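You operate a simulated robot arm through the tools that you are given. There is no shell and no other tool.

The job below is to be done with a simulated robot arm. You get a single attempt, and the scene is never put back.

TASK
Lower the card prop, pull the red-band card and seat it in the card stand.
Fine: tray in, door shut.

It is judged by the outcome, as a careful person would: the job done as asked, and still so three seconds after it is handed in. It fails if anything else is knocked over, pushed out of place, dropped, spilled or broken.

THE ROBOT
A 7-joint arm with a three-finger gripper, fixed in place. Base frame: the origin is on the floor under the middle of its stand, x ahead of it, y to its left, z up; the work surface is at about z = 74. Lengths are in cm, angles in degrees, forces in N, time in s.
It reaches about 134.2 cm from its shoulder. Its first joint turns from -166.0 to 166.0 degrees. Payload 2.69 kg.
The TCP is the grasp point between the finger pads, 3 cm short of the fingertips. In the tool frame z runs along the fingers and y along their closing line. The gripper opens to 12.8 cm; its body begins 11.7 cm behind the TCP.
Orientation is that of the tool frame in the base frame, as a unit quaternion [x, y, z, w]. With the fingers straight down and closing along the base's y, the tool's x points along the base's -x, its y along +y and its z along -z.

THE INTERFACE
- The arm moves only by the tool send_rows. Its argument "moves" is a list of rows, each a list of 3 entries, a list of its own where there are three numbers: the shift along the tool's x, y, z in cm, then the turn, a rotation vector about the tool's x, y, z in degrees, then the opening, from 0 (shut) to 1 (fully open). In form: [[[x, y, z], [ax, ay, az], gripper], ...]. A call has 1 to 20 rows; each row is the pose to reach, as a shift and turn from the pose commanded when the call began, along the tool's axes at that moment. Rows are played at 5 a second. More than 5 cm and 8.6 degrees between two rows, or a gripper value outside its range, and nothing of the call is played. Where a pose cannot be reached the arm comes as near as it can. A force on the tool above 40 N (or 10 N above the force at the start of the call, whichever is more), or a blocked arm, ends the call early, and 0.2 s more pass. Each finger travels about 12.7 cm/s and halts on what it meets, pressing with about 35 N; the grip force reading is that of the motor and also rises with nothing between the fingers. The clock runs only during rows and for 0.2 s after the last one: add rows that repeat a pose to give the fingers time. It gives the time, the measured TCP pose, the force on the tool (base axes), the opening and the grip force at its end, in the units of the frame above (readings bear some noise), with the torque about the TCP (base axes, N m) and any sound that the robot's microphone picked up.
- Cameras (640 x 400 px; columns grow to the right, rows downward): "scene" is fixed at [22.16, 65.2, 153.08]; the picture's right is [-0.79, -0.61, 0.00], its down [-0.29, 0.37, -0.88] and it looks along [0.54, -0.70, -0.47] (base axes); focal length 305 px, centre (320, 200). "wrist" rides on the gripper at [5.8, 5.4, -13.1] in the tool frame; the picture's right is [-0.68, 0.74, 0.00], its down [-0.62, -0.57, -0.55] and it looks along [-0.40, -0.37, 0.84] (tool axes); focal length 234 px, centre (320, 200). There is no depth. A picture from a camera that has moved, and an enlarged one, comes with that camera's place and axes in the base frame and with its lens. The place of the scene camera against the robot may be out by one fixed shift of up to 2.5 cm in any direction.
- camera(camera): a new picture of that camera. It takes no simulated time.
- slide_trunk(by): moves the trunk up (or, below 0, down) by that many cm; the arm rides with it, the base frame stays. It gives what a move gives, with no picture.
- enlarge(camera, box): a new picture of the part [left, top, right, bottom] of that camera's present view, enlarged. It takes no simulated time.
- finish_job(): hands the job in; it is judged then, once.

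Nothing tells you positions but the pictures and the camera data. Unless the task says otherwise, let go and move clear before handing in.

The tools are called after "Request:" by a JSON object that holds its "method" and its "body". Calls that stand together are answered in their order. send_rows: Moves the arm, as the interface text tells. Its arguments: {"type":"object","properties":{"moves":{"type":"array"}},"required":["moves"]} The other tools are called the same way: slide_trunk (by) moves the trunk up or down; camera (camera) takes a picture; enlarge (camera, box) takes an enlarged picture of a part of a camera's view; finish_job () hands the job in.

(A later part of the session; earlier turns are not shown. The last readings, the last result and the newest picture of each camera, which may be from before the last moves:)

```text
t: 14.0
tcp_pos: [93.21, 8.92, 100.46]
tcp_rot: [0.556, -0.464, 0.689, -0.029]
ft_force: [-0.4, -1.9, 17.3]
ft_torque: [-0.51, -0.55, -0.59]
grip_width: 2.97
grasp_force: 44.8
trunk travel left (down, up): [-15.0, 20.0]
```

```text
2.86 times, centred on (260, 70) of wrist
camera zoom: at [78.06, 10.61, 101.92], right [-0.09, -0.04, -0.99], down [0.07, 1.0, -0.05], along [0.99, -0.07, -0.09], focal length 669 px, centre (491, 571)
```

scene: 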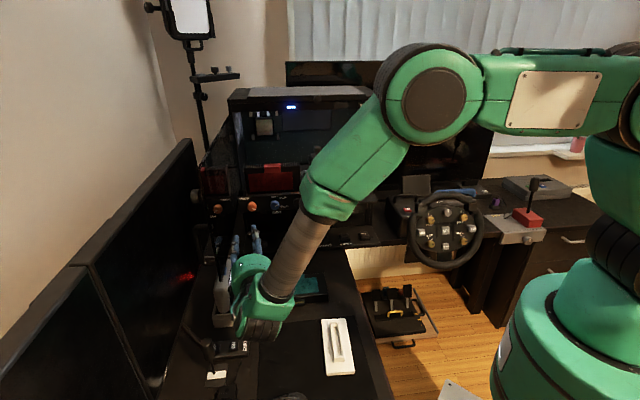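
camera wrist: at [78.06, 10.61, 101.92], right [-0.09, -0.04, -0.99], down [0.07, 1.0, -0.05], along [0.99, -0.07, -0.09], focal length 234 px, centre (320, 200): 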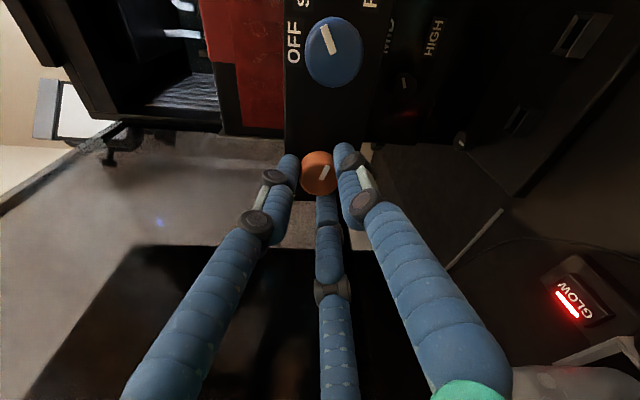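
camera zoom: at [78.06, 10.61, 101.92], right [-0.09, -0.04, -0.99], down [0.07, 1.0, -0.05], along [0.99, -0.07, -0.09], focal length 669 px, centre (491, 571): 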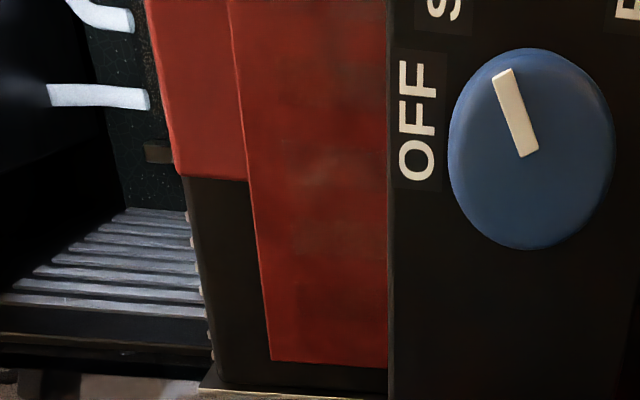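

The knob turned freely with the grip (pointer fixed relative to the fingers, no torque about its axis). I'll keep turning counter-clockwise with a small upward relief.

Request:
{"method": "send_rows", "body": {"moves": [[[0.15, -0.13, 0], [-0.74, -0.39, -5.94], 0.1], [[0.15, -0.13, 0], [-1.48, -0.78, -11.88], 0.1], [[0.15, -0.13, 0], [-2.22, -1.17, -17.83], 0.1], [[0.15, -0.13, 0], [-2.95, -1.56, -23.77], 0.1], [[0.15, -0.13, 0], [-3.69, -1.96, -29.71], 0.1], [[0.15, -0.13, 0], [-4.43, -2.35, -35.65], 0.1], [[0.15, -0.13, 0], [-5.17, -2.74, -41.59], 0.1], [[0.15, -0.13, 0], [-5.17, -2.74, -41.59], 0.1]]}}

Request:
{"method": "camera", "body": {"camera": "wrist"}}

Request:
{"method": "enlarge", "body": {"camera": "wrist", "box": [240, 120, 400, 220]}}

Request:
{"method": "camera", "body": {"camera": "scene"}}

```text
t: 15.8
tcp_pos: [93.25, 9.04, 100.69]
tcp_rot: [0.701, -0.266, 0.621, 0.231]
ft_force: [12.4, 9.2, 19.3]
ft_torque: [-0.37, -0.5, 0.49]
grip_width: 2.99
grasp_force: 44.6
trunk travel left (down, up): [-15.0, 20.0]
```

```text
taken
camera wrist: at [80.5, 13.07, 108.14], right [-0.55, -0.5, -0.68], down [-0.09, 0.84, -0.54], along [0.83, -0.23, -0.5], focal length 234 px, centre (320, 200)
```

wrist: 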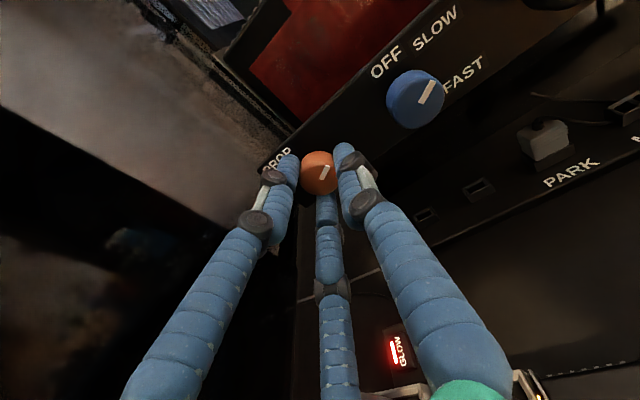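

```text
4.00 times, centred on (320, 170) of wrist
camera zoom: at [80.5, 13.07, 108.14], right [-0.55, -0.5, -0.68], down [-0.09, 0.84, -0.54], along [0.83, -0.23, -0.5], focal length 937 px, centre (320, 320)
```

zoom: 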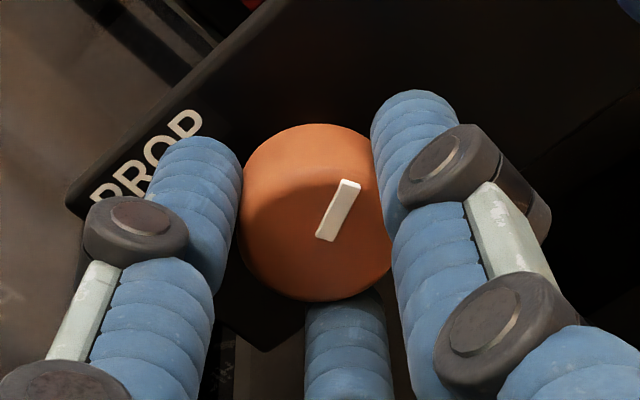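

```text
taken
```

scene: 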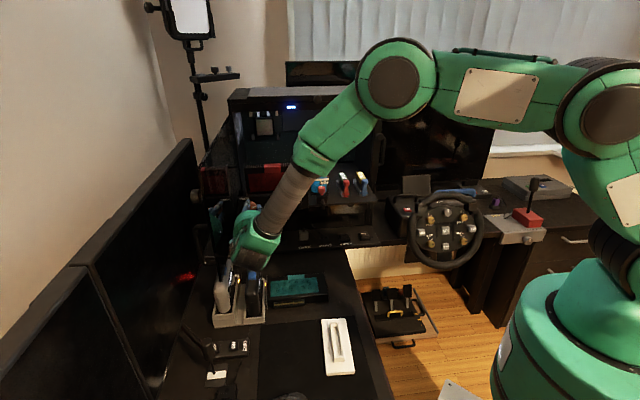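

The knob has followed 62° so far. I'll continue counter-clockwise toward 12 o'clock with a small load-relief shift.

Request:
{"method": "send_rows", "body": {"moves": [[[0.2, -0.2, 0], [-0.74, -0.39, -5.94], 0.1], [[0.2, -0.2, 0], [-1.48, -0.78, -11.88], 0.1], [[0.2, -0.2, 0], [-2.22, -1.17, -17.83], 0.1], [[0.2, -0.2, 0], [-2.95, -1.56, -23.77], 0.1], [[0.2, -0.2, 0], [-3.69, -1.96, -29.71], 0.1], [[0.2, -0.2, 0], [-4.43, -2.35, -35.65], 0.1], [[0.2, -0.2, 0], [-4.43, -2.35, -35.65], 0.1]]}}

Request:
{"method": "camera", "body": {"camera": "wrist"}}

Request:
{"method": "enlarge", "body": {"camera": "wrist", "box": [240, 120, 400, 220]}}

```text
t: 17.4
tcp_pos: [93.5, 9.16, 100.72]
tcp_rot: [0.752, -0.067, 0.494, 0.43]
ft_force: [11.0, 10.7, 12.2]
ft_torque: [-0.25, -0.31, 0.78]
grip_width: 3.01
grasp_force: 44.4
trunk travel left (down, up): [-15.0, 20.0]
```

```text
taken
camera wrist: at [84.55, 17.12, 110.44], right [-0.73, -0.68, -0.11], down [-0.39, 0.54, -0.75], along [0.57, -0.5, -0.66], focal length 234 px, centre (320, 200)
```

wrist: 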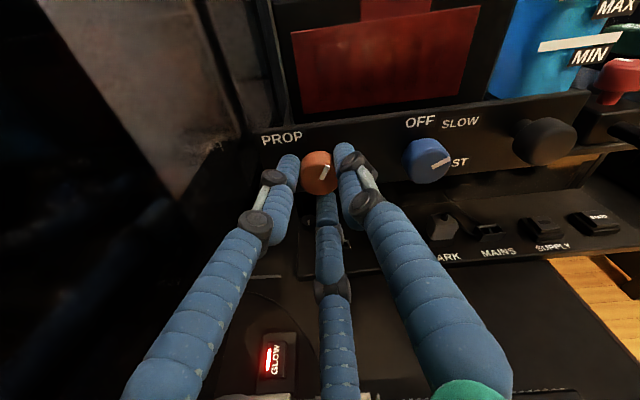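

```text
4.00 times, centred on (320, 170) of wrist
camera zoom: at [84.55, 17.12, 110.44], right [-0.73, -0.68, -0.11], down [-0.39, 0.54, -0.75], along [0.57, -0.5, -0.66], focal length 937 px, centre (320, 320)
```

zoom: 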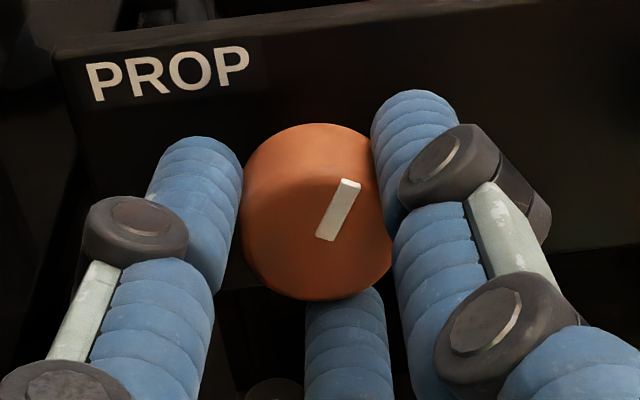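

Request:
{"method": "enlarge", "body": {"camera": "wrist", "box": [280, 60, 540, 160]}}

Request:
{"method": "enlarge", "body": {"camera": "scene", "box": [230, 150, 350, 225]}}

```text
2.46 times, centred on (410, 110) of wrist
camera zoom: at [84.55, 17.12, 110.44], right [-0.73, -0.68, -0.11], down [-0.39, 0.54, -0.75], along [0.57, -0.5, -0.66], focal length 576 px, centre (98, 422)
```

zoom: 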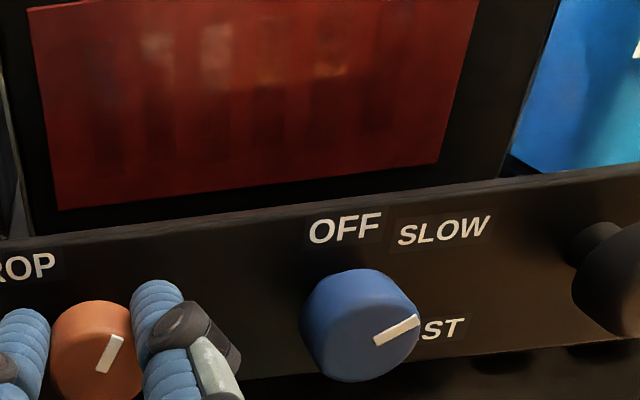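

```text
5.33 times, centred on (290, 188) of scene
camera zoom: at [22.16, 65.2, 153.08], right [-0.79, -0.61, 0.0], down [-0.29, 0.37, -0.88], along [0.54, -0.7, -0.47], focal length 1627 px, centre (480, 267)
```

zoom: 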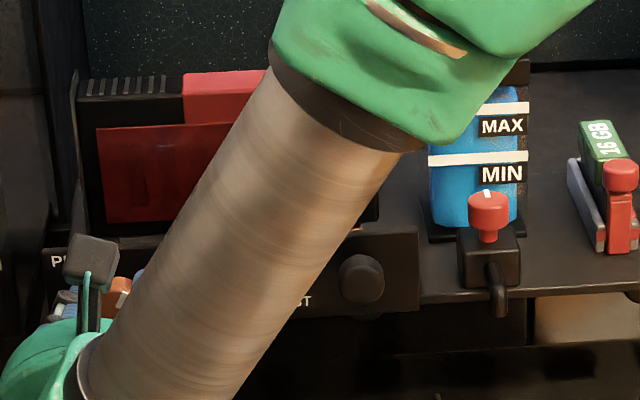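

Request:
{"method": "send_rows", "body": {"moves": [[[0.12, -0.04, 0], [-0.74, -0.39, -5.94], 0.1], [[0.24, -0.08, 0], [-1.48, -0.78, -11.88], 0.1], [[0.24, -0.08, 0], [-2.22, -1.17, -17.83], 0.1], [[0.24, -0.08, 0], [-2.95, -1.56, -23.77], 0.1], [[0.24, -0.08, 0], [-2.95, -1.56, -23.77], 0.1]]}}

Request:
{"method": "enlarge", "body": {"camera": "wrist", "box": [240, 120, 400, 220]}}

Request:
{"method": "enlarge", "body": {"camera": "scene", "box": [230, 150, 350, 225]}}

```text
t: 18.1
tcp_pos: [93.28, 8.87, 101.28]
tcp_rot: [0.751, 0.001, 0.44, 0.492]
ft_force: [-35.5, -14.0, 20.6]
ft_torque: [2.56, -0.15, 9.46]
grip_width: 3.55
grasp_force: 16.8
trunk travel left (down, up): [-15.0, 20.0]
stopped in row 3: the force on the tool passed its limit at 46 N (the readings are from after the stop); the commanded pose is now the measured one
```

```text
4.00 times, centred on (320, 170) of wrist
camera zoom: at [85.8, 18.37, 110.77], right [-0.73, -0.68, 0.1], down [-0.5, 0.43, -0.75], along [0.47, -0.6, -0.65], focal length 937 px, centre (320, 320)
```

zoom: 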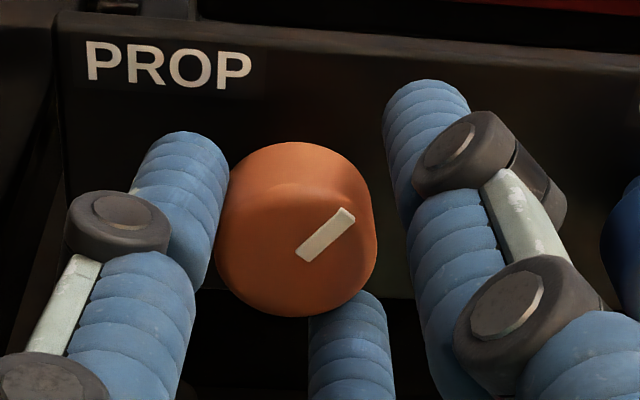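

```text
5.33 times, centred on (290, 188) of scene
camera zoom: at [22.16, 65.2, 153.08], right [-0.79, -0.61, 0.0], down [-0.29, 0.37, -0.88], along [0.54, -0.7, -0.47], focal length 1627 px, centre (480, 267)
```

zoom: 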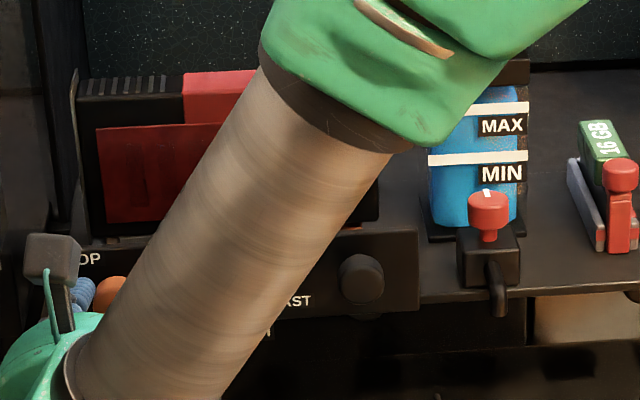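

Something behind the hand, probably the camera mount or wrist, touched the open door: the force is along -a with a long lever arm. I'll release the knob, rotate back to relieve the contact, and check.

Request:
{"method": "send_rows", "body": {"moves": [[[0, 0, 0], [0.37, 0.2, 2.97], 0.35], [[0, 0, 0], [0.74, 0.39, 5.94], 0.4], [[0, 0, 0], [1.48, 0.78, 11.88], 0.4], [[0, 0, 0], [2.22, 1.17, 17.83], 0.4], [[0, 0, 0], [2.22, 1.17, 17.83], 0.4]]}}

Request:
{"method": "camera", "body": {"camera": "wrist"}}

Request:
{"method": "camera", "body": {"camera": "scene"}}

```text
t: 19.3
tcp_pos: [93.46, 8.97, 100.86]
tcp_rot: [0.749, -0.1, 0.517, 0.402]
ft_force: [-1.2, 0.0, 0.9]
ft_torque: [0.06, -0.01, 0.06]
grip_width: 5.13
grasp_force: 0.0
trunk travel left (down, up): [-15.0, 20.0]
```

```text
taken
camera wrist: at [83.93, 16.32, 110.48], right [-0.72, -0.66, -0.21], down [-0.33, 0.6, -0.73], along [0.61, -0.45, -0.65], focal length 234 px, centre (320, 200)
```

wrist: 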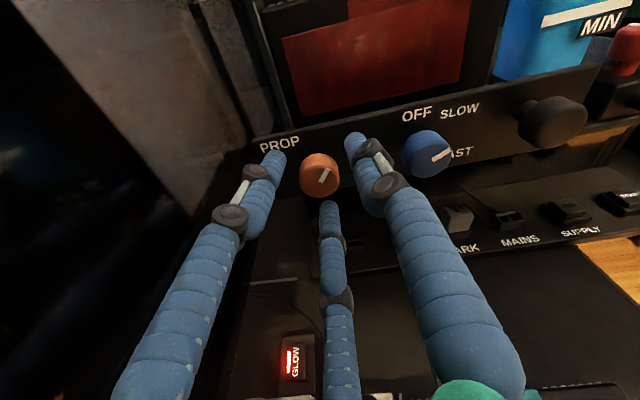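

```text
taken
```

scene: 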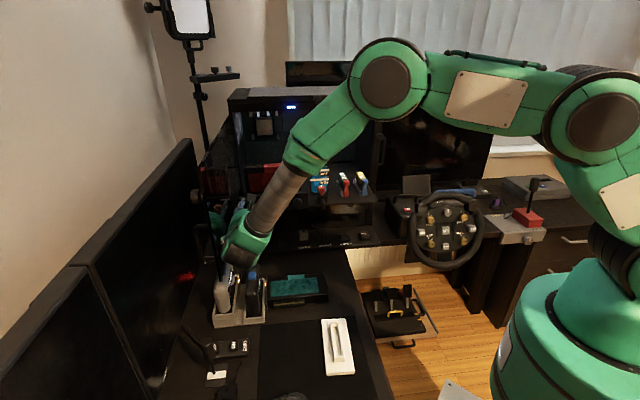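

The contact is cleared. Now I'll back straight out from the knob and move aside so the cameras can see the prop pad.

Request:
{"method": "send_rows", "body": {"moves": [[[-0.57, -0.29, -4.46], [0, 0, 0], 0.4], [[-1.14, -0.58, -8.91], [0, 0, 0], 0.4], [[-3.49, 3.45, -8.87], [0, 0, 0], 0.4], [[-5.83, 7.49, -8.84], [0, 0, 0], 0.4], [[-8.18, 11.52, -8.8], [0, 0, 0], 0.4], [[-8.18, 11.52, -8.8], [0, 0, 0], 0.4]]}}

Request:
{"method": "camera", "body": {"camera": "wrist"}}

Request:
{"method": "camera", "body": {"camera": "scene"}}

Request:
{"method": "enlarge", "body": {"camera": "scene", "box": [190, 150, 310, 225]}}

```text
t: 20.7
tcp_pos: [77.27, 5.38, 100.9]
tcp_rot: [0.749, -0.1, 0.517, 0.402]
ft_force: [-1.0, 0.0, 0.5]
ft_torque: [0.07, 0.03, 0.02]
grip_width: 5.11
grasp_force: 0.0
trunk travel left (down, up): [-15.0, 20.0]
```

```text
taken
camera wrist: at [67.66, 12.66, 110.57], right [-0.72, -0.66, -0.21], down [-0.33, 0.6, -0.73], along [0.61, -0.45, -0.65], focal length 234 px, centre (320, 200)
```

wrist: 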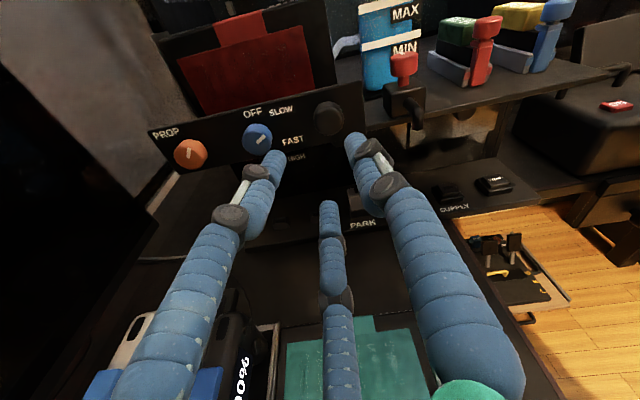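

```text
taken
```

scene: 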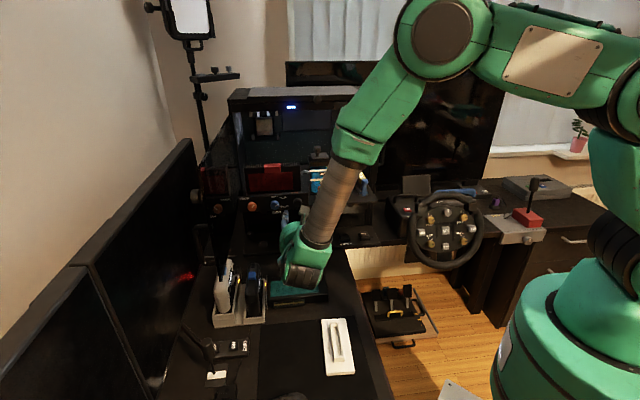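

```text
5.33 times, centred on (250, 188) of scene
camera zoom: at [22.16, 65.2, 153.08], right [-0.79, -0.61, 0.0], down [-0.29, 0.37, -0.88], along [0.54, -0.7, -0.47], focal length 1627 px, centre (693, 267)
```

zoom: 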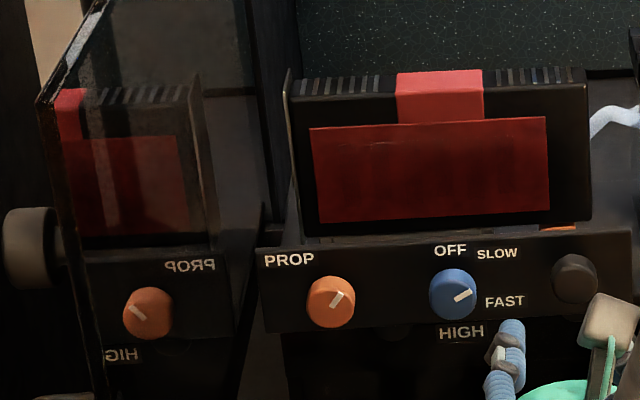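

Request:
{"method": "enlarge", "body": {"camera": "scene", "box": [270, 175, 310, 205]}}

Request:
{"method": "enlarge", "body": {"camera": "wrist", "box": [150, 40, 400, 180]}}

Request:
{"method": "enlarge", "body": {"camera": "scene", "box": [240, 190, 270, 220]}}

```text
13.33 times, centred on (290, 190) of scene
camera zoom: at [22.16, 65.2, 153.08], right [-0.79, -0.61, 0.0], down [-0.29, 0.37, -0.88], along [0.54, -0.7, -0.47], focal length 4066 px, centre (720, 333)
```

zoom: 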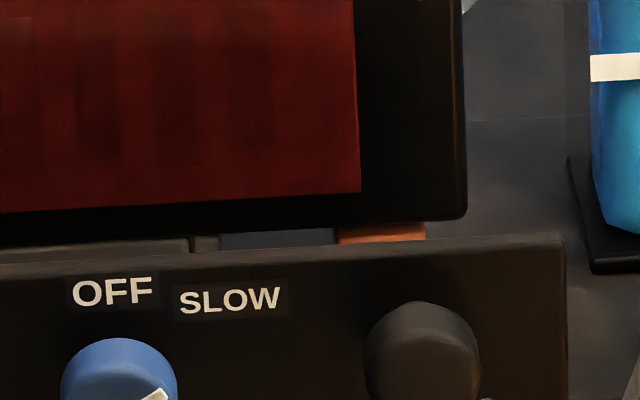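

```text
2.56 times, centred on (275, 110) of wrist
camera zoom: at [67.66, 12.66, 110.57], right [-0.72, -0.66, -0.21], down [-0.33, 0.6, -0.73], along [0.61, -0.45, -0.65], focal length 600 px, centre (435, 430)
```

zoom: 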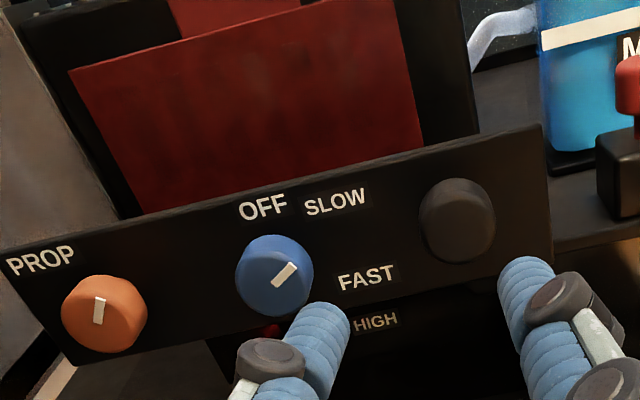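

```text
13.33 times, centred on (255, 205) of scene
camera zoom: at [22.16, 65.2, 153.08], right [-0.79, -0.61, 0.0], down [-0.29, 0.37, -0.88], along [0.54, -0.7, -0.47], focal length 4066 px, centre (1187, 133)
```

zoom: 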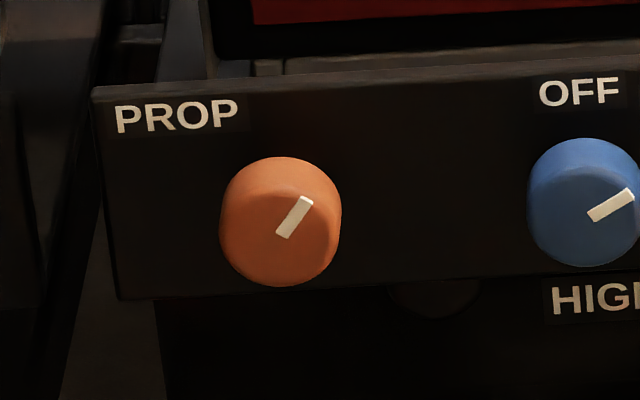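

Counter-clockwise lowers the pad: there is now a gap under the card, and the pointer has moved from about 132° to about 35°. It may have more travel, so I'll reset the wrist roll in free air and take a second bite, keeping away from the door.

Request:
{"method": "send_rows", "body": {"moves": [[[0, 0, 0], [0.94, 0.5, 7.59], 0.4], [[0, 0, 0], [1.88, 1.0, 15.18], 0.4], [[0, 0, 0], [2.83, 1.5, 22.78], 0.4], [[0, 0, 0], [3.77, 2.0, 30.37], 0.4], [[0, 0, 0], [4.71, 2.5, 37.96], 0.4], [[0, 0, 0], [5.65, 3.0, 45.55], 0.4], [[0, 0, 0], [6.59, 3.5, 53.14], 0.4], [[0, 0, 0], [7.53, 4.0, 60.73], 0.4], [[0, 0, 0], [8.48, 4.5, 68.33], 0.4], [[0, 0, 0], [9.42, 5.0, 75.92], 0.4], [[0, 0, 0], [10.36, 5.5, 83.51], 0.4], [[0, 0, 0], [11.3, 6.0, 91.1], 0.4], [[0, 0, 0], [11.3, 6.0, 91.1], 0.4]]}}

Request:
{"method": "camera", "body": {"camera": "wrist"}}

```text
t: 23.5
tcp_pos: [77.23, 5.41, 100.8]
tcp_rot: [0.46, -0.539, 0.69, -0.151]
ft_force: [-0.1, -0.3, -0.1]
ft_torque: [-0.03, 0.0, 0.0]
grip_width: 5.14
grasp_force: 0.1
trunk travel left (down, up): [-15.0, 20.0]
```

```text
taken
camera wrist: at [62.13, 7.33, 98.99], right [0.15, 0.2, -0.97], down [0.05, 0.98, 0.21], along [0.99, -0.08, 0.13], focal length 234 px, centre (320, 200)
```

wrist: 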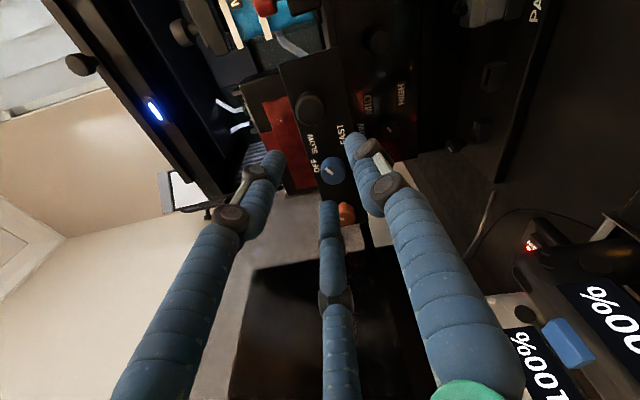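

Request:
{"method": "send_rows", "body": {"moves": [[[-4.11, -2.12, 0.65], [0, 0, 0], 0.4], [[-8.21, -4.23, 1.3], [0, 0, 0], 0.4], [[-12.32, -6.35, 1.95], [0, 0, 0], 0.4], [[-11.95, -6.16, 4.89], [0, 0, 0], 0.4], [[-11.59, -5.96, 7.82], [0, 0, 0], 0.4], [[-11.22, -5.77, 10.76], [0, 0, 0], 0.4], [[-11.22, -5.77, 10.76], [0, 0, 0], 0.4]]}}

Request:
{"method": "enlarge", "body": {"camera": "wrist", "box": [240, 120, 400, 220]}}

```text
t: 25.1
tcp_pos: [93.37, 8.84, 100.49]
tcp_rot: [0.46, -0.539, 0.69, -0.15]
ft_force: [0.3, -0.1, 0.0]
ft_torque: [-0.06, -0.01, -0.02]
grip_width: 5.1
grasp_force: 0.1
trunk travel left (down, up): [-15.0, 20.0]
```

```text
4.00 times, centred on (320, 170) of wrist
camera zoom: at [78.28, 10.79, 98.74], right [0.15, 0.2, -0.97], down [0.05, 0.98, 0.21], along [0.99, -0.08, 0.13], focal length 937 px, centre (320, 320)
```

zoom: 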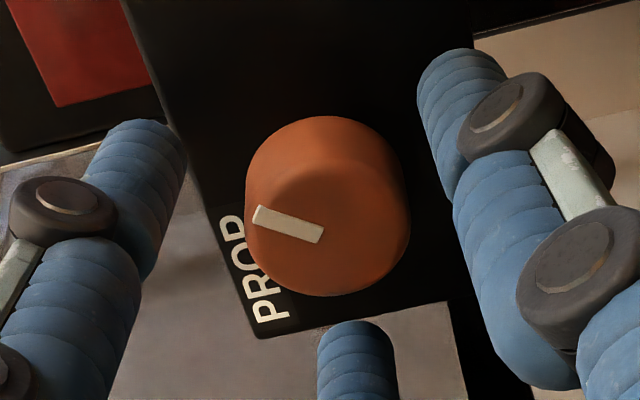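

Request:
{"method": "send_rows", "body": {"moves": [[[0, 0, 0], [0, 0, 0], 0.3], [[0, 0, 0], [0, 0, 0], 0.22], [[0, 0, 0], [0, 0, 0], 0.15], [[0, 0, 0], [0, 0, 0], 0.1], [[0, 0, 0], [0, 0, 0], 0.1], [[0, 0, 0], [0, 0, 0], 0.1]]}}

Request:
{"method": "enlarge", "body": {"camera": "wrist", "box": [240, 120, 400, 220]}}

```text
t: 26.5
tcp_pos: [93.31, 8.88, 100.48]
tcp_rot: [0.461, -0.539, 0.689, -0.149]
ft_force: [-10.0, -7.5, -13.9]
ft_torque: [0.2, 0.26, -0.58]
grip_width: 2.99
grasp_force: 45.1
trunk travel left (down, up): [-15.0, 20.0]
```

```text
4.00 times, centred on (320, 170) of wrist
camera zoom: at [78.18, 10.76, 98.61], right [0.14, 0.2, -0.97], down [0.05, 0.98, 0.21], along [0.99, -0.08, 0.13], focal length 937 px, centre (320, 320)
```

zoom: 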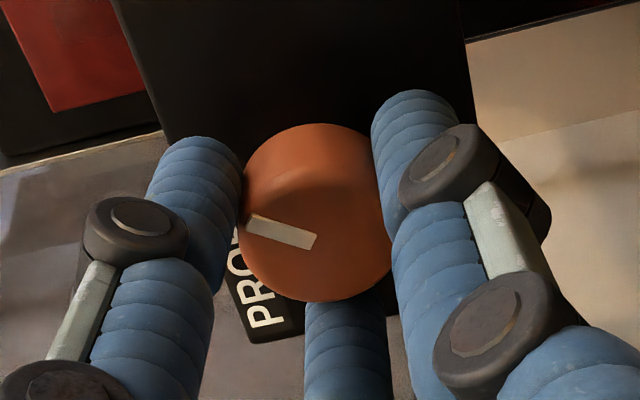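

Gripped at 2.99 cm. I now know the TCP should orbit slightly, because the tool is inclined 8°, so I'll turn 45° more counter-clockwise with that compensation.

Request:
{"method": "send_rows", "body": {"moves": [[[0.06, 0.14, -0.02], [0, 0, 0], 0.1], [[0.08, 0.09, -0.02], [-0.92, -0.49, -7.43], 0.1], [[0.1, 0.04, -0.02], [-1.85, -0.98, -14.85], 0.1], [[0.11, -0.02, -0.01], [-2.77, -1.47, -22.28], 0.1], [[0.11, -0.08, -0.01], [-3.69, -1.96, -29.71], 0.1], [[0.1, -0.14, 0], [-4.62, -2.45, -37.14], 0.1], [[0.09, -0.2, 0], [-5.54, -2.93, -44.56], 0.1], [[0.09, -0.2, 0], [-5.54, -2.93, -44.56], 0.1]]}}

Request:
{"method": "enlarge", "body": {"camera": "wrist", "box": [240, 120, 400, 220]}}

Request:
{"method": "enlarge", "body": {"camera": "scene", "box": [190, 150, 310, 225]}}

```text
t: 28.3
tcp_pos: [93.4, 8.99, 100.67]
tcp_rot: [0.655, -0.352, 0.656, 0.132]
ft_force: [-11.2, -11.2, -24.5]
ft_torque: [0.76, 0.42, -0.72]
grip_width: 3.02
grasp_force: 45.0
trunk travel left (down, up): [-15.0, 20.0]
```

```text
4.00 times, centred on (320, 170) of wrist
camera zoom: at [79.32, 11.74, 106.09], right [-0.39, -0.33, -0.86], down [0.0, 0.93, -0.37], along [0.92, -0.15, -0.36], focal length 937 px, centre (320, 320)
```

zoom: 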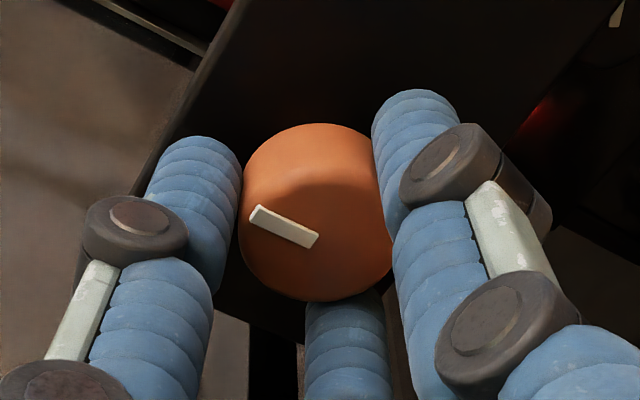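

```text
5.33 times, centred on (250, 188) of scene
camera zoom: at [22.16, 65.2, 153.08], right [-0.79, -0.61, 0.0], down [-0.29, 0.37, -0.88], along [0.54, -0.7, -0.47], focal length 1627 px, centre (693, 267)
```

zoom: 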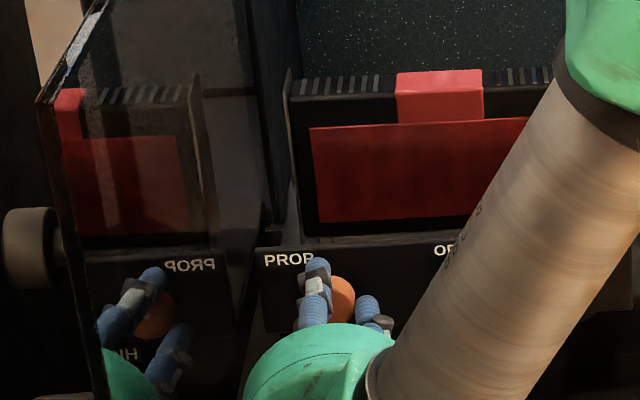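

The knob is still following, with no end-stop torque yet. I'll continue another 40° with load relief.

Request:
{"method": "send_rows", "body": {"moves": [[[-0.18, 0.26, 0.01], [0, 0, 0], 0.1], [[-0.18, 0.24, 0.01], [-0.98, -0.52, -7.92], 0.1], [[-0.17, 0.21, 0.01], [-1.97, -1.04, -15.84], 0.1], [[-0.17, 0.18, 0], [-2.95, -1.56, -23.77], 0.1], [[-0.16, 0.15, 0], [-3.94, -2.09, -31.69], 0.1], [[-0.16, 0.13, 0], [-4.92, -2.61, -39.61], 0.1], [[-0.16, 0.13, 0], [-4.92, -2.61, -39.61], 0.1]]}}

Request:
{"method": "enlarge", "body": {"camera": "wrist", "box": [240, 120, 400, 220]}}

Request:
{"method": "enlarge", "body": {"camera": "wrist", "box": [260, 40, 580, 160]}}

```text
t: 29.9
tcp_pos: [93.43, 9.02, 100.78]
tcp_rot: [0.742, -0.139, 0.545, 0.365]
ft_force: [6.9, 6.9, -2.7]
ft_torque: [-0.03, -0.34, 0.16]
grip_width: 3.0
grasp_force: 45.0
trunk travel left (down, up): [-15.0, 20.0]
```

```text
4.00 times, centred on (320, 170) of wrist
camera zoom: at [83.11, 15.61, 110.05], right [-0.69, -0.64, -0.33], down [-0.27, 0.66, -0.7], along [0.67, -0.4, -0.63], focal length 937 px, centre (320, 320)
```

zoom: 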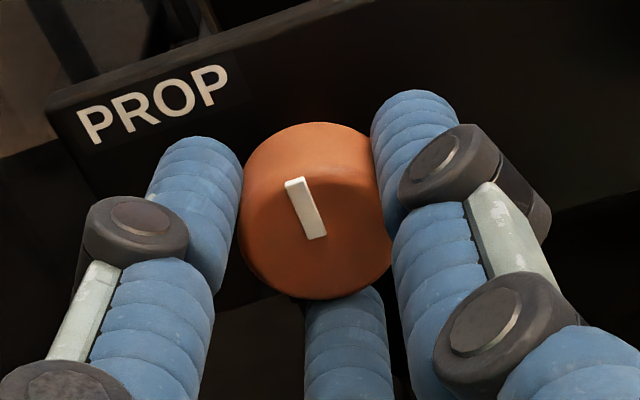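

```text
2.00 times, centred on (420, 100) of wrist
camera zoom: at [83.11, 15.61, 110.05], right [-0.69, -0.64, -0.33], down [-0.27, 0.66, -0.7], along [0.67, -0.4, -0.63], focal length 468 px, centre (120, 400)
```

zoom: 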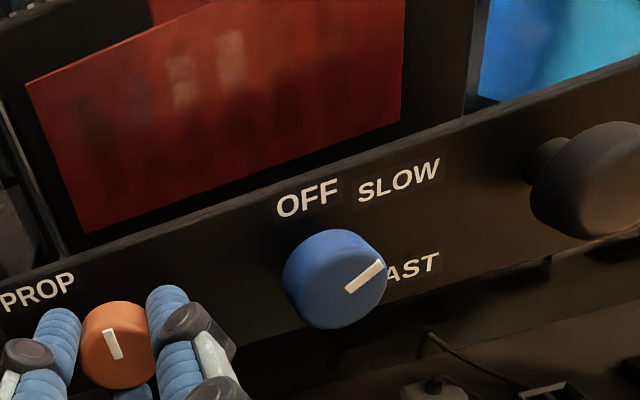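

The knob has hit its end stop: the pointer is straight up and the fingers slipped around it. The prop is fully lowered. I'll release, back straight out and move aside.

Request:
{"method": "send_rows", "body": {"moves": [[[0, 0, 0], [0, 0, 0], 0.3], [[0, 0, 0], [0, 0, 0], 0.4], [[-0.55, -0.29, -4.46], [0, 0, 0], 0.4], [[-1.11, -0.59, -8.91], [0, 0, 0], 0.4], [[-2.95, 3.7, -8.96], [0, 0, 0], 0.4], [[-4.8, 7.98, -9.0], [0, 0, 0], 0.4], [[-6.64, 12.27, -9.05], [0, 0, 0], 0.4], [[-6.64, 12.27, -9.05], [0, 0, 0], 0.4]]}}

Request:
{"method": "enlarge", "body": {"camera": "scene", "box": [190, 150, 310, 225]}}

Request:
{"method": "enlarge", "body": {"camera": "scene", "box": [270, 175, 310, 205]}}

Request:
{"method": "camera", "body": {"camera": "wrist"}}

```text
t: 31.7
tcp_pos: [77.11, 5.36, 100.81]
tcp_rot: [0.743, -0.14, 0.544, 0.365]
ft_force: [-0.7, 0.6, 0.5]
ft_torque: [0.02, 0.02, 0.02]
grip_width: 5.13
grasp_force: 0.1
trunk travel left (down, up): [-15.0, 20.0]
```

```text
5.33 times, centred on (250, 188) of scene
camera zoom: at [22.16, 65.2, 153.08], right [-0.79, -0.61, 0.0], down [-0.29, 0.37, -0.88], along [0.54, -0.7, -0.47], focal length 1627 px, centre (693, 267)
```

zoom: 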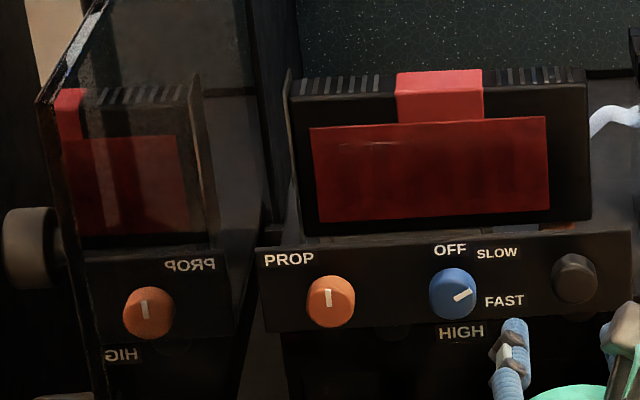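

```text
13.33 times, centred on (290, 190) of scene
camera zoom: at [22.16, 65.2, 153.08], right [-0.79, -0.61, 0.0], down [-0.29, 0.37, -0.88], along [0.54, -0.7, -0.47], focal length 4066 px, centre (720, 333)
```

zoom: 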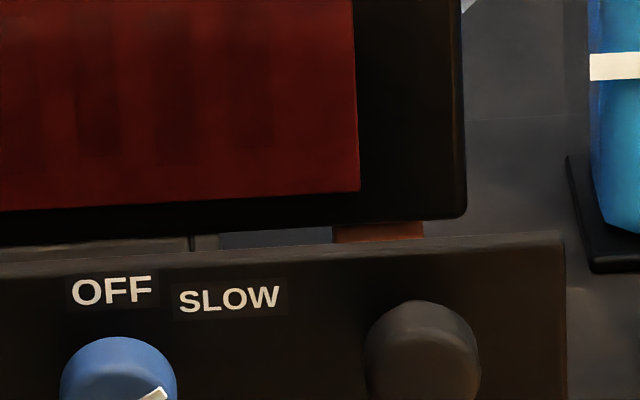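

```text
taken
camera wrist: at [66.74, 11.96, 110.1], right [-0.7, -0.64, -0.33], down [-0.27, 0.66, -0.7], along [0.67, -0.4, -0.63], focal length 234 px, centre (320, 200)
```

wrist: 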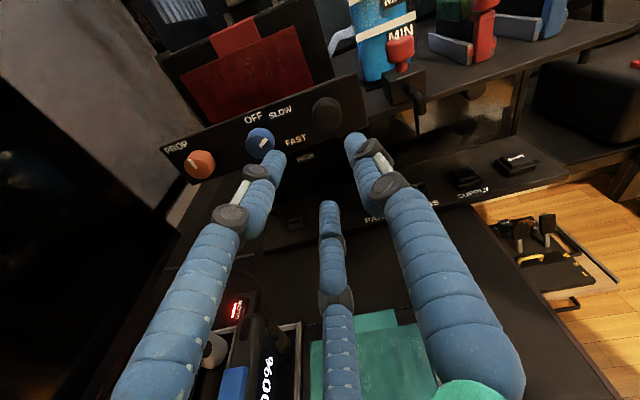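

The prop knob is at 12 o'clock against its stop, so the prop is lowered. Now I'll rise and reorient the hand to vertical, with the closing line across the card's thickness, in two clean stages.

Request:
{"method": "send_rows", "body": {"moves": [[[1.43, 0.61, -0.22], [0, 0, 8.07], 0.4], [[2.86, 1.23, -0.44], [0, 0, 16.14], 0.4], [[4.29, 1.84, -0.66], [0, 0, 24.21], 0.4], [[5.71, 2.46, -0.89], [0, 0, 32.29], 0.4], [[7.14, 3.07, -1.11], [0, 0, 40.36], 0.4], [[8.57, 3.69, -1.33], [0, 0, 48.43], 0.4], [[10.0, 4.3, -1.55], [0, 0, 56.5], 0.4], [[11.43, 4.91, -1.77], [0, 0, 64.57], 0.4], [[12.86, 5.53, -1.99], [0, 0, 72.64], 0.4], [[14.29, 6.14, -2.21], [0, 0, 80.71], 0.4], [[15.71, 6.76, -2.44], [0, 0, 88.79], 0.4], [[17.14, 7.37, -2.66], [0, 0, 96.86], 0.4], [[18.57, 7.99, -2.88], [0, 0, 104.93], 0.4], [[20.0, 8.6, -3.1], [0, 0, 113.0], 0.4], [[20.0, 8.6, -3.1], [0, 0, 113.0], 0.4]]}}

Request:
{"method": "camera", "body": {"camera": "scene"}}

```text
t: 34.9
tcp_pos: [77.01, 5.34, 122.5]
tcp_rot: [-0.293, 0.696, -0.605, 0.253]
ft_force: [0.2, -0.3, 0.5]
ft_torque: [0.04, -0.03, 0.03]
grip_width: 5.1
grasp_force: 0.0
trunk travel left (down, up): [-15.0, 20.0]
```

```text
taken
```

scene: 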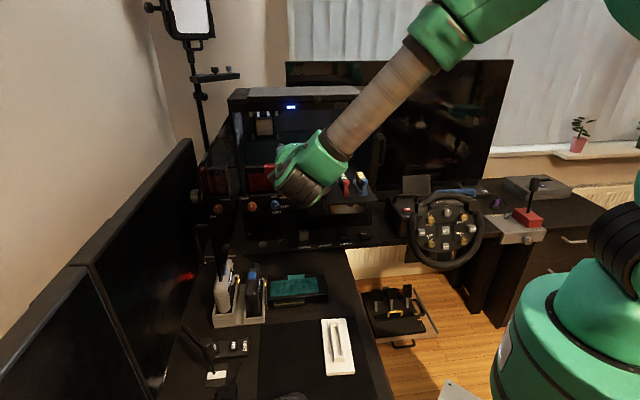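

Request:
{"method": "send_rows", "body": {"moves": [[[0, 0, 0], [-8.2, 0.03, 0.07], 0.6], [[0, 0, 0], [-16.39, 0.06, 0.13], 0.6], [[0, 0, 0], [-24.59, 0.08, 0.2], 0.6], [[0, 0, 0], [-32.78, 0.11, 0.26], 0.6], [[0, 0, 0], [-40.98, 0.14, 0.33], 0.6], [[0, 0, 0], [-49.17, 0.17, 0.39], 0.6], [[0, 0, 0], [-57.37, 0.2, 0.46], 0.6], [[0, 0, 0], [-65.56, 0.22, 0.52], 0.6], [[0, 0, 0], [-73.76, 0.25, 0.59], 0.6], [[0, 0, 0], [-81.95, 0.28, 0.65], 0.6], [[0, 0, 0], [-81.95, 0.28, 0.65], 0.6]]}}

Request:
{"method": "camera", "body": {"camera": "wrist"}}

Request:
{"method": "camera", "body": {"camera": "scene"}}

```text
t: 37.3
tcp_pos: [77.16, 5.46, 122.56]
tcp_rot: [-0.381, 0.924, 0.002, 0.0]
ft_force: [0.1, -0.7, -1.3]
ft_torque: [0.03, 0.03, 0.03]
grip_width: 7.68
grasp_force: 0.1
trunk travel left (down, up): [-15.0, 20.0]
```

```text
taken
camera wrist: at [69.22, 5.13, 135.77], right [-0.04, 1.0, 0.0], down [0.84, 0.03, 0.55], along [0.55, 0.02, -0.84], focal length 234 px, centre (320, 200)
```

wrist: 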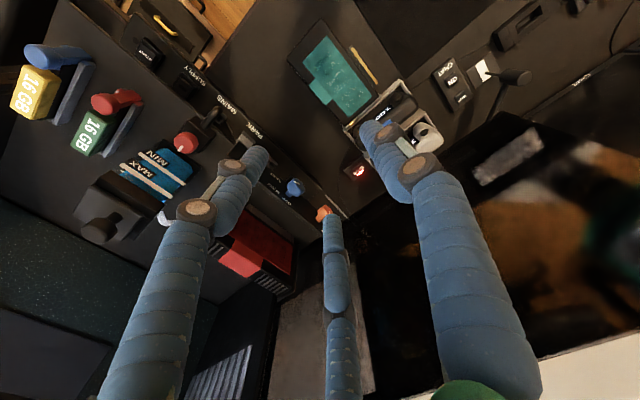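

```text
taken
```

scene: 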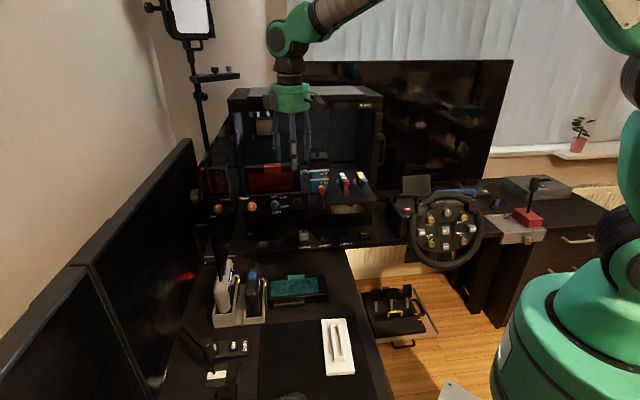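

Request:
{"method": "enlarge", "body": {"camera": "wrist", "box": [180, 180, 340, 310]}}

Request:
{"method": "enlarge", "body": {"camera": "scene", "box": [220, 60, 400, 220]}}

```text
3.08 times, centred on (260, 245) of wrist
camera zoom: at [69.22, 5.13, 135.77], right [-0.04, 1.0, 0.0], down [0.84, 0.03, 0.55], along [0.55, 0.02, -0.84], focal length 720 px, centre (505, 62)
```

zoom: 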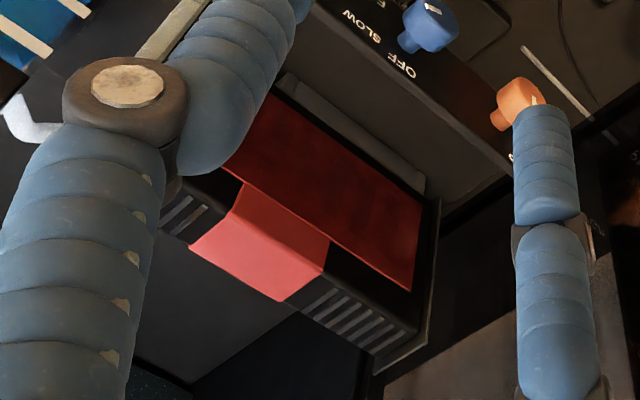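

```text
2.50 times, centred on (310, 140) of scene
camera zoom: at [22.16, 65.2, 153.08], right [-0.79, -0.61, 0.0], down [-0.29, 0.37, -0.88], along [0.54, -0.7, -0.47], focal length 762 px, centre (345, 350)
```

zoom: 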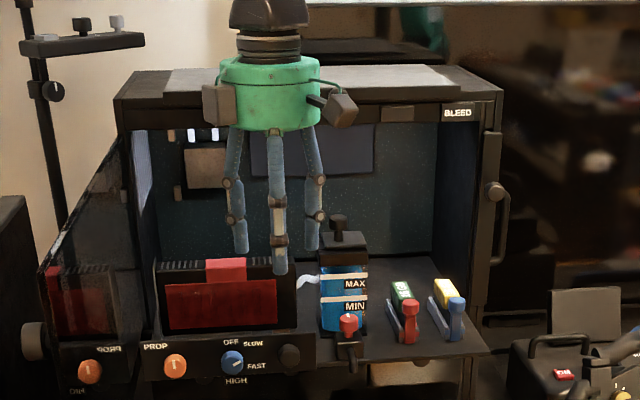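

The card top is at about z=110, its faces at n≈-72.3 and -75.8, and its centre at a≈65. I'll open fully and move over it at safe height.

Request:
{"method": "send_rows", "body": {"moves": [[[-1.1, -3.95, 0], [0, 0, 0], 0.8], [[-2.19, -7.9, 0], [0, 0, 0], 1], [[-3.29, -11.85, 0], [0, 0, 0], 1], [[-4.39, -15.8, 0], [0, 0, 0], 1], [[-5.48, -19.75, 0], [0, 0, 0], 1], [[-6.58, -23.7, 0], [0, 0, 0], 1], [[-6.58, -23.7, 0], [0, 0, 0], 1]]}}

Request:
{"method": "camera", "body": {"camera": "wrist"}}

Request:
{"method": "enlarge", "body": {"camera": "wrist", "box": [230, 90, 410, 220]}}

Request:
{"method": "enlarge", "body": {"camera": "scene", "box": [200, 40, 380, 220]}}

```text
t: 38.9
tcp_pos: [98.49, -6.84, 122.5]
tcp_rot: [-0.381, 0.924, 0.001, 0.0]
ft_force: [0.9, -0.4, 0.0]
ft_torque: [0.04, 0.06, 0.0]
grip_width: 12.8
grasp_force: 0.1
trunk travel left (down, up): [-15.0, 20.0]
```

```text
taken
camera wrist: at [90.56, -7.09, 135.72], right [-0.04, 1.0, 0.0], down [0.84, 0.03, 0.55], along [0.55, 0.02, -0.84], focal length 234 px, centre (320, 200)
```

wrist: 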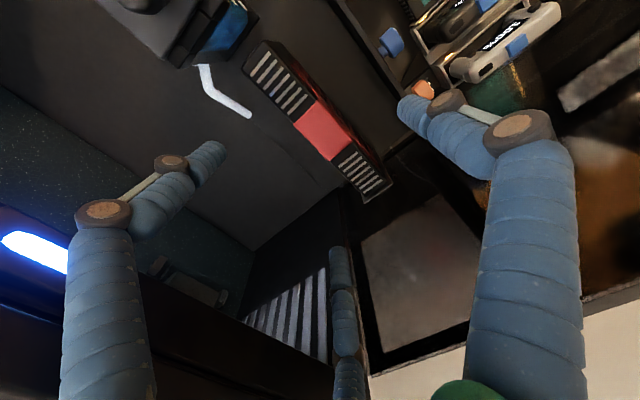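

```text
3.08 times, centred on (320, 155) of wrist
camera zoom: at [90.56, -7.09, 135.72], right [-0.04, 1.0, 0.0], down [0.84, 0.03, 0.55], along [0.55, 0.02, -0.84], focal length 720 px, centre (320, 338)
```

zoom: 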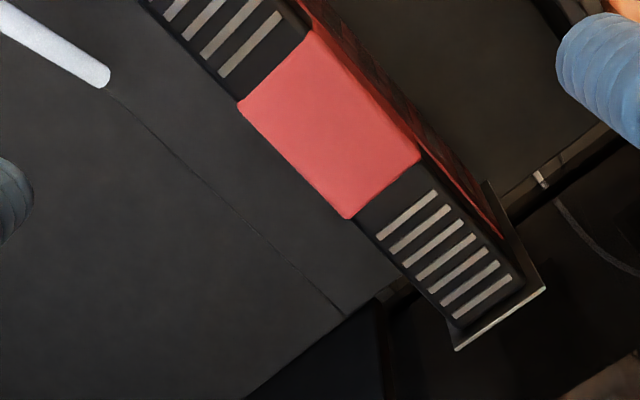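

```text
2.22 times, centred on (290, 130) of scene
camera zoom: at [22.16, 65.2, 153.08], right [-0.79, -0.61, 0.0], down [-0.29, 0.37, -0.88], along [0.54, -0.7, -0.47], focal length 678 px, centre (387, 356)
```

zoom: 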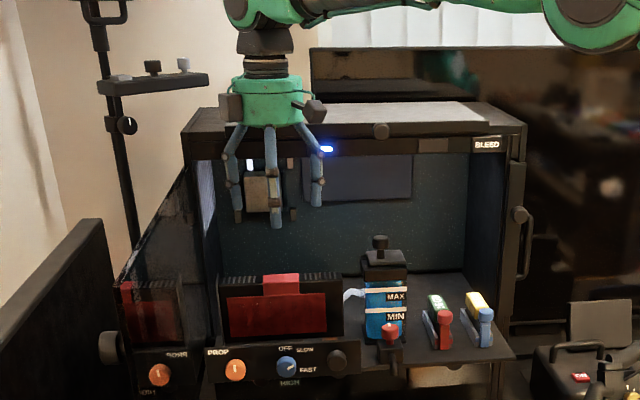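

The hand is centred over the card and the fingers straddle both faces with about 1.4 cm clearance behind. The case beam at n≈-81.7 clears the palm. I'll descend part way and check.

Request:
{"method": "send_rows", "body": {"moves": [[[0, 0, 2.5], [0, 0, 0], 1], [[0, 0, 5], [0, 0, 0], 1], [[0, 0, 7.5], [0, 0, 0], 1], [[0, 0, 7.5], [0, 0, 0], 1]]}}

Request:
{"method": "camera", "body": {"camera": "wrist"}}

Request:
{"method": "camera", "body": {"camera": "scene"}}

```text
t: 39.9
tcp_pos: [98.49, -6.68, 115.06]
tcp_rot: [-0.381, 0.925, 0.0, 0.0]
ft_force: [0.8, -0.7, 0.4]
ft_torque: [-0.01, 0.0, 0.0]
grip_width: 12.78
grasp_force: 0.0
trunk travel left (down, up): [-15.0, 20.0]
```

```text
taken
camera wrist: at [90.54, -6.97, 128.19], right [-0.04, 1.0, 0.0], down [0.84, 0.03, 0.55], along [0.55, 0.02, -0.84], focal length 234 px, centre (320, 200)
```

wrist: 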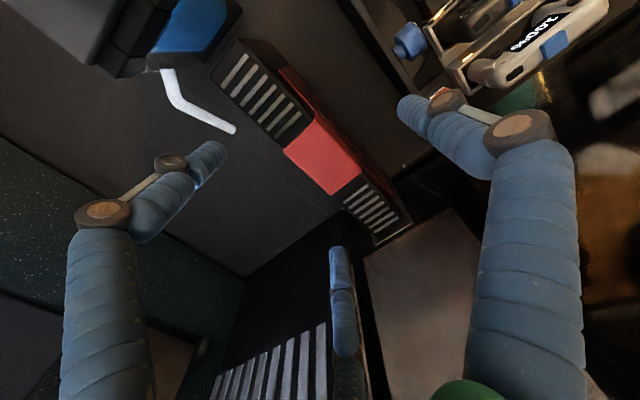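

```text
taken
```

scene: 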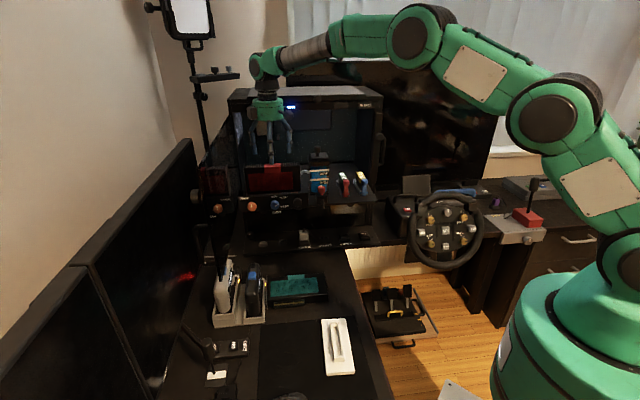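

Request:
{"method": "send_rows", "body": {"moves": [[[0, 0, 2], [0, 0, 0], 1], [[0, 0, 4], [0, 0, 0], 1], [[0, 0, 4], [0, 0, 0], 1]]}}

Request:
{"method": "camera", "body": {"camera": "wrist"}}

Request:
{"method": "enlarge", "body": {"camera": "scene", "box": [200, 40, 380, 220]}}

```text
t: 40.7
tcp_pos: [98.38, -6.8, 110.99]
tcp_rot: [-0.381, 0.924, 0.0, -0.001]
ft_force: [0.0, 0.3, -0.3]
ft_torque: [-0.02, 0.05, 0.03]
grip_width: 12.79
grasp_force: 0.1
trunk travel left (down, up): [-15.0, 20.0]
```

```text
taken
camera wrist: at [90.53, -7.03, 124.25], right [-0.04, 1.0, 0.0], down [0.84, 0.03, 0.55], along [0.55, 0.02, -0.84], focal length 234 px, centre (320, 200)
```

wrist: 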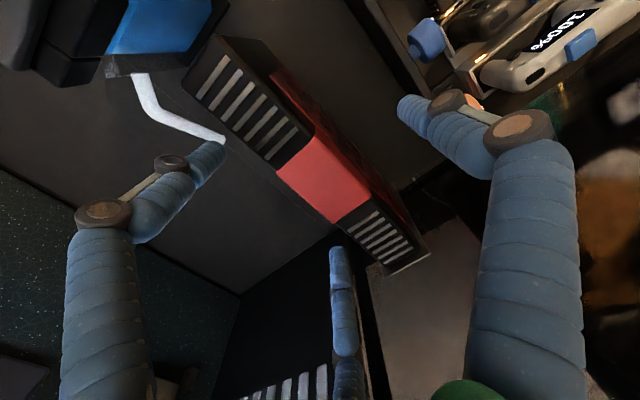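

```text
2.22 times, centred on (290, 130) of scene
camera zoom: at [22.16, 65.2, 153.08], right [-0.79, -0.61, 0.0], down [-0.29, 0.37, -0.88], along [0.54, -0.7, -0.47], focal length 678 px, centre (387, 356)
```

zoom: 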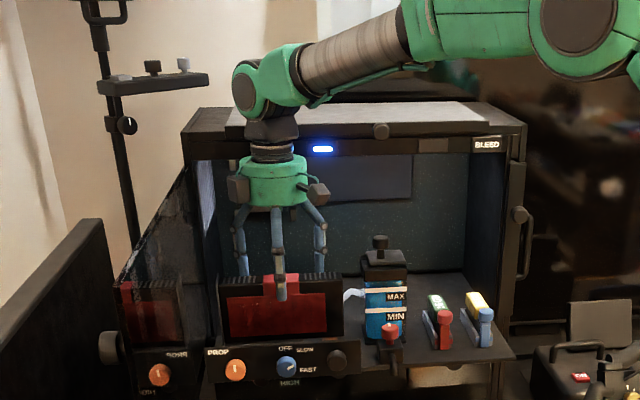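

Request:
{"method": "send_rows", "body": {"moves": [[[0, 0, 2], [0, 0, 0], 1], [[0, 0, 4], [0, 0, 0], 1], [[0, 0, 4], [0, 0, 0], 1]]}}

Request:
{"method": "camera", "body": {"camera": "wrist"}}

Request:
{"method": "enlarge", "body": {"camera": "scene", "box": [200, 60, 340, 220]}}

```text
t: 41.5
tcp_pos: [98.59, -6.67, 106.98]
tcp_rot: [-0.382, 0.924, 0.001, 0.0]
ft_force: [0.2, -0.4, 0.3]
ft_torque: [-0.01, 0.03, -0.01]
grip_width: 12.8
grasp_force: 0.1
trunk travel left (down, up): [-15.0, 20.0]
```

```text
taken
camera wrist: at [90.58, -6.92, 120.25], right [-0.04, 1.0, 0.0], down [0.84, 0.03, 0.55], along [0.55, 0.02, -0.84], focal length 234 px, centre (320, 200)
```

wrist: 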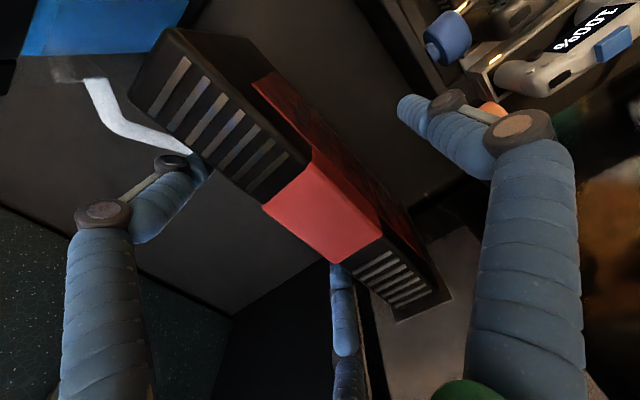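

```text
2.50 times, centred on (270, 140) of scene
camera zoom: at [22.16, 65.2, 153.08], right [-0.79, -0.61, 0.0], down [-0.29, 0.37, -0.88], along [0.54, -0.7, -0.47], focal length 762 px, centre (445, 350)
```

zoom: 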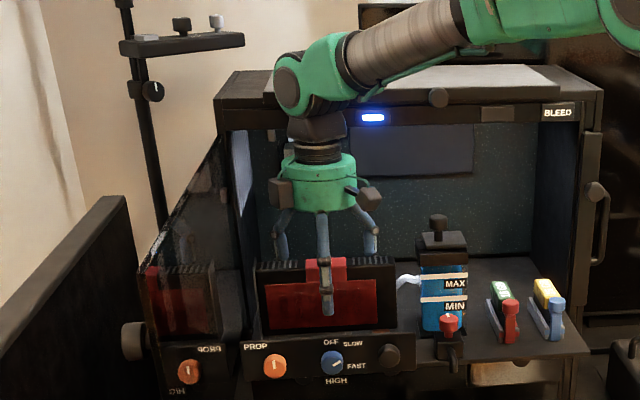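

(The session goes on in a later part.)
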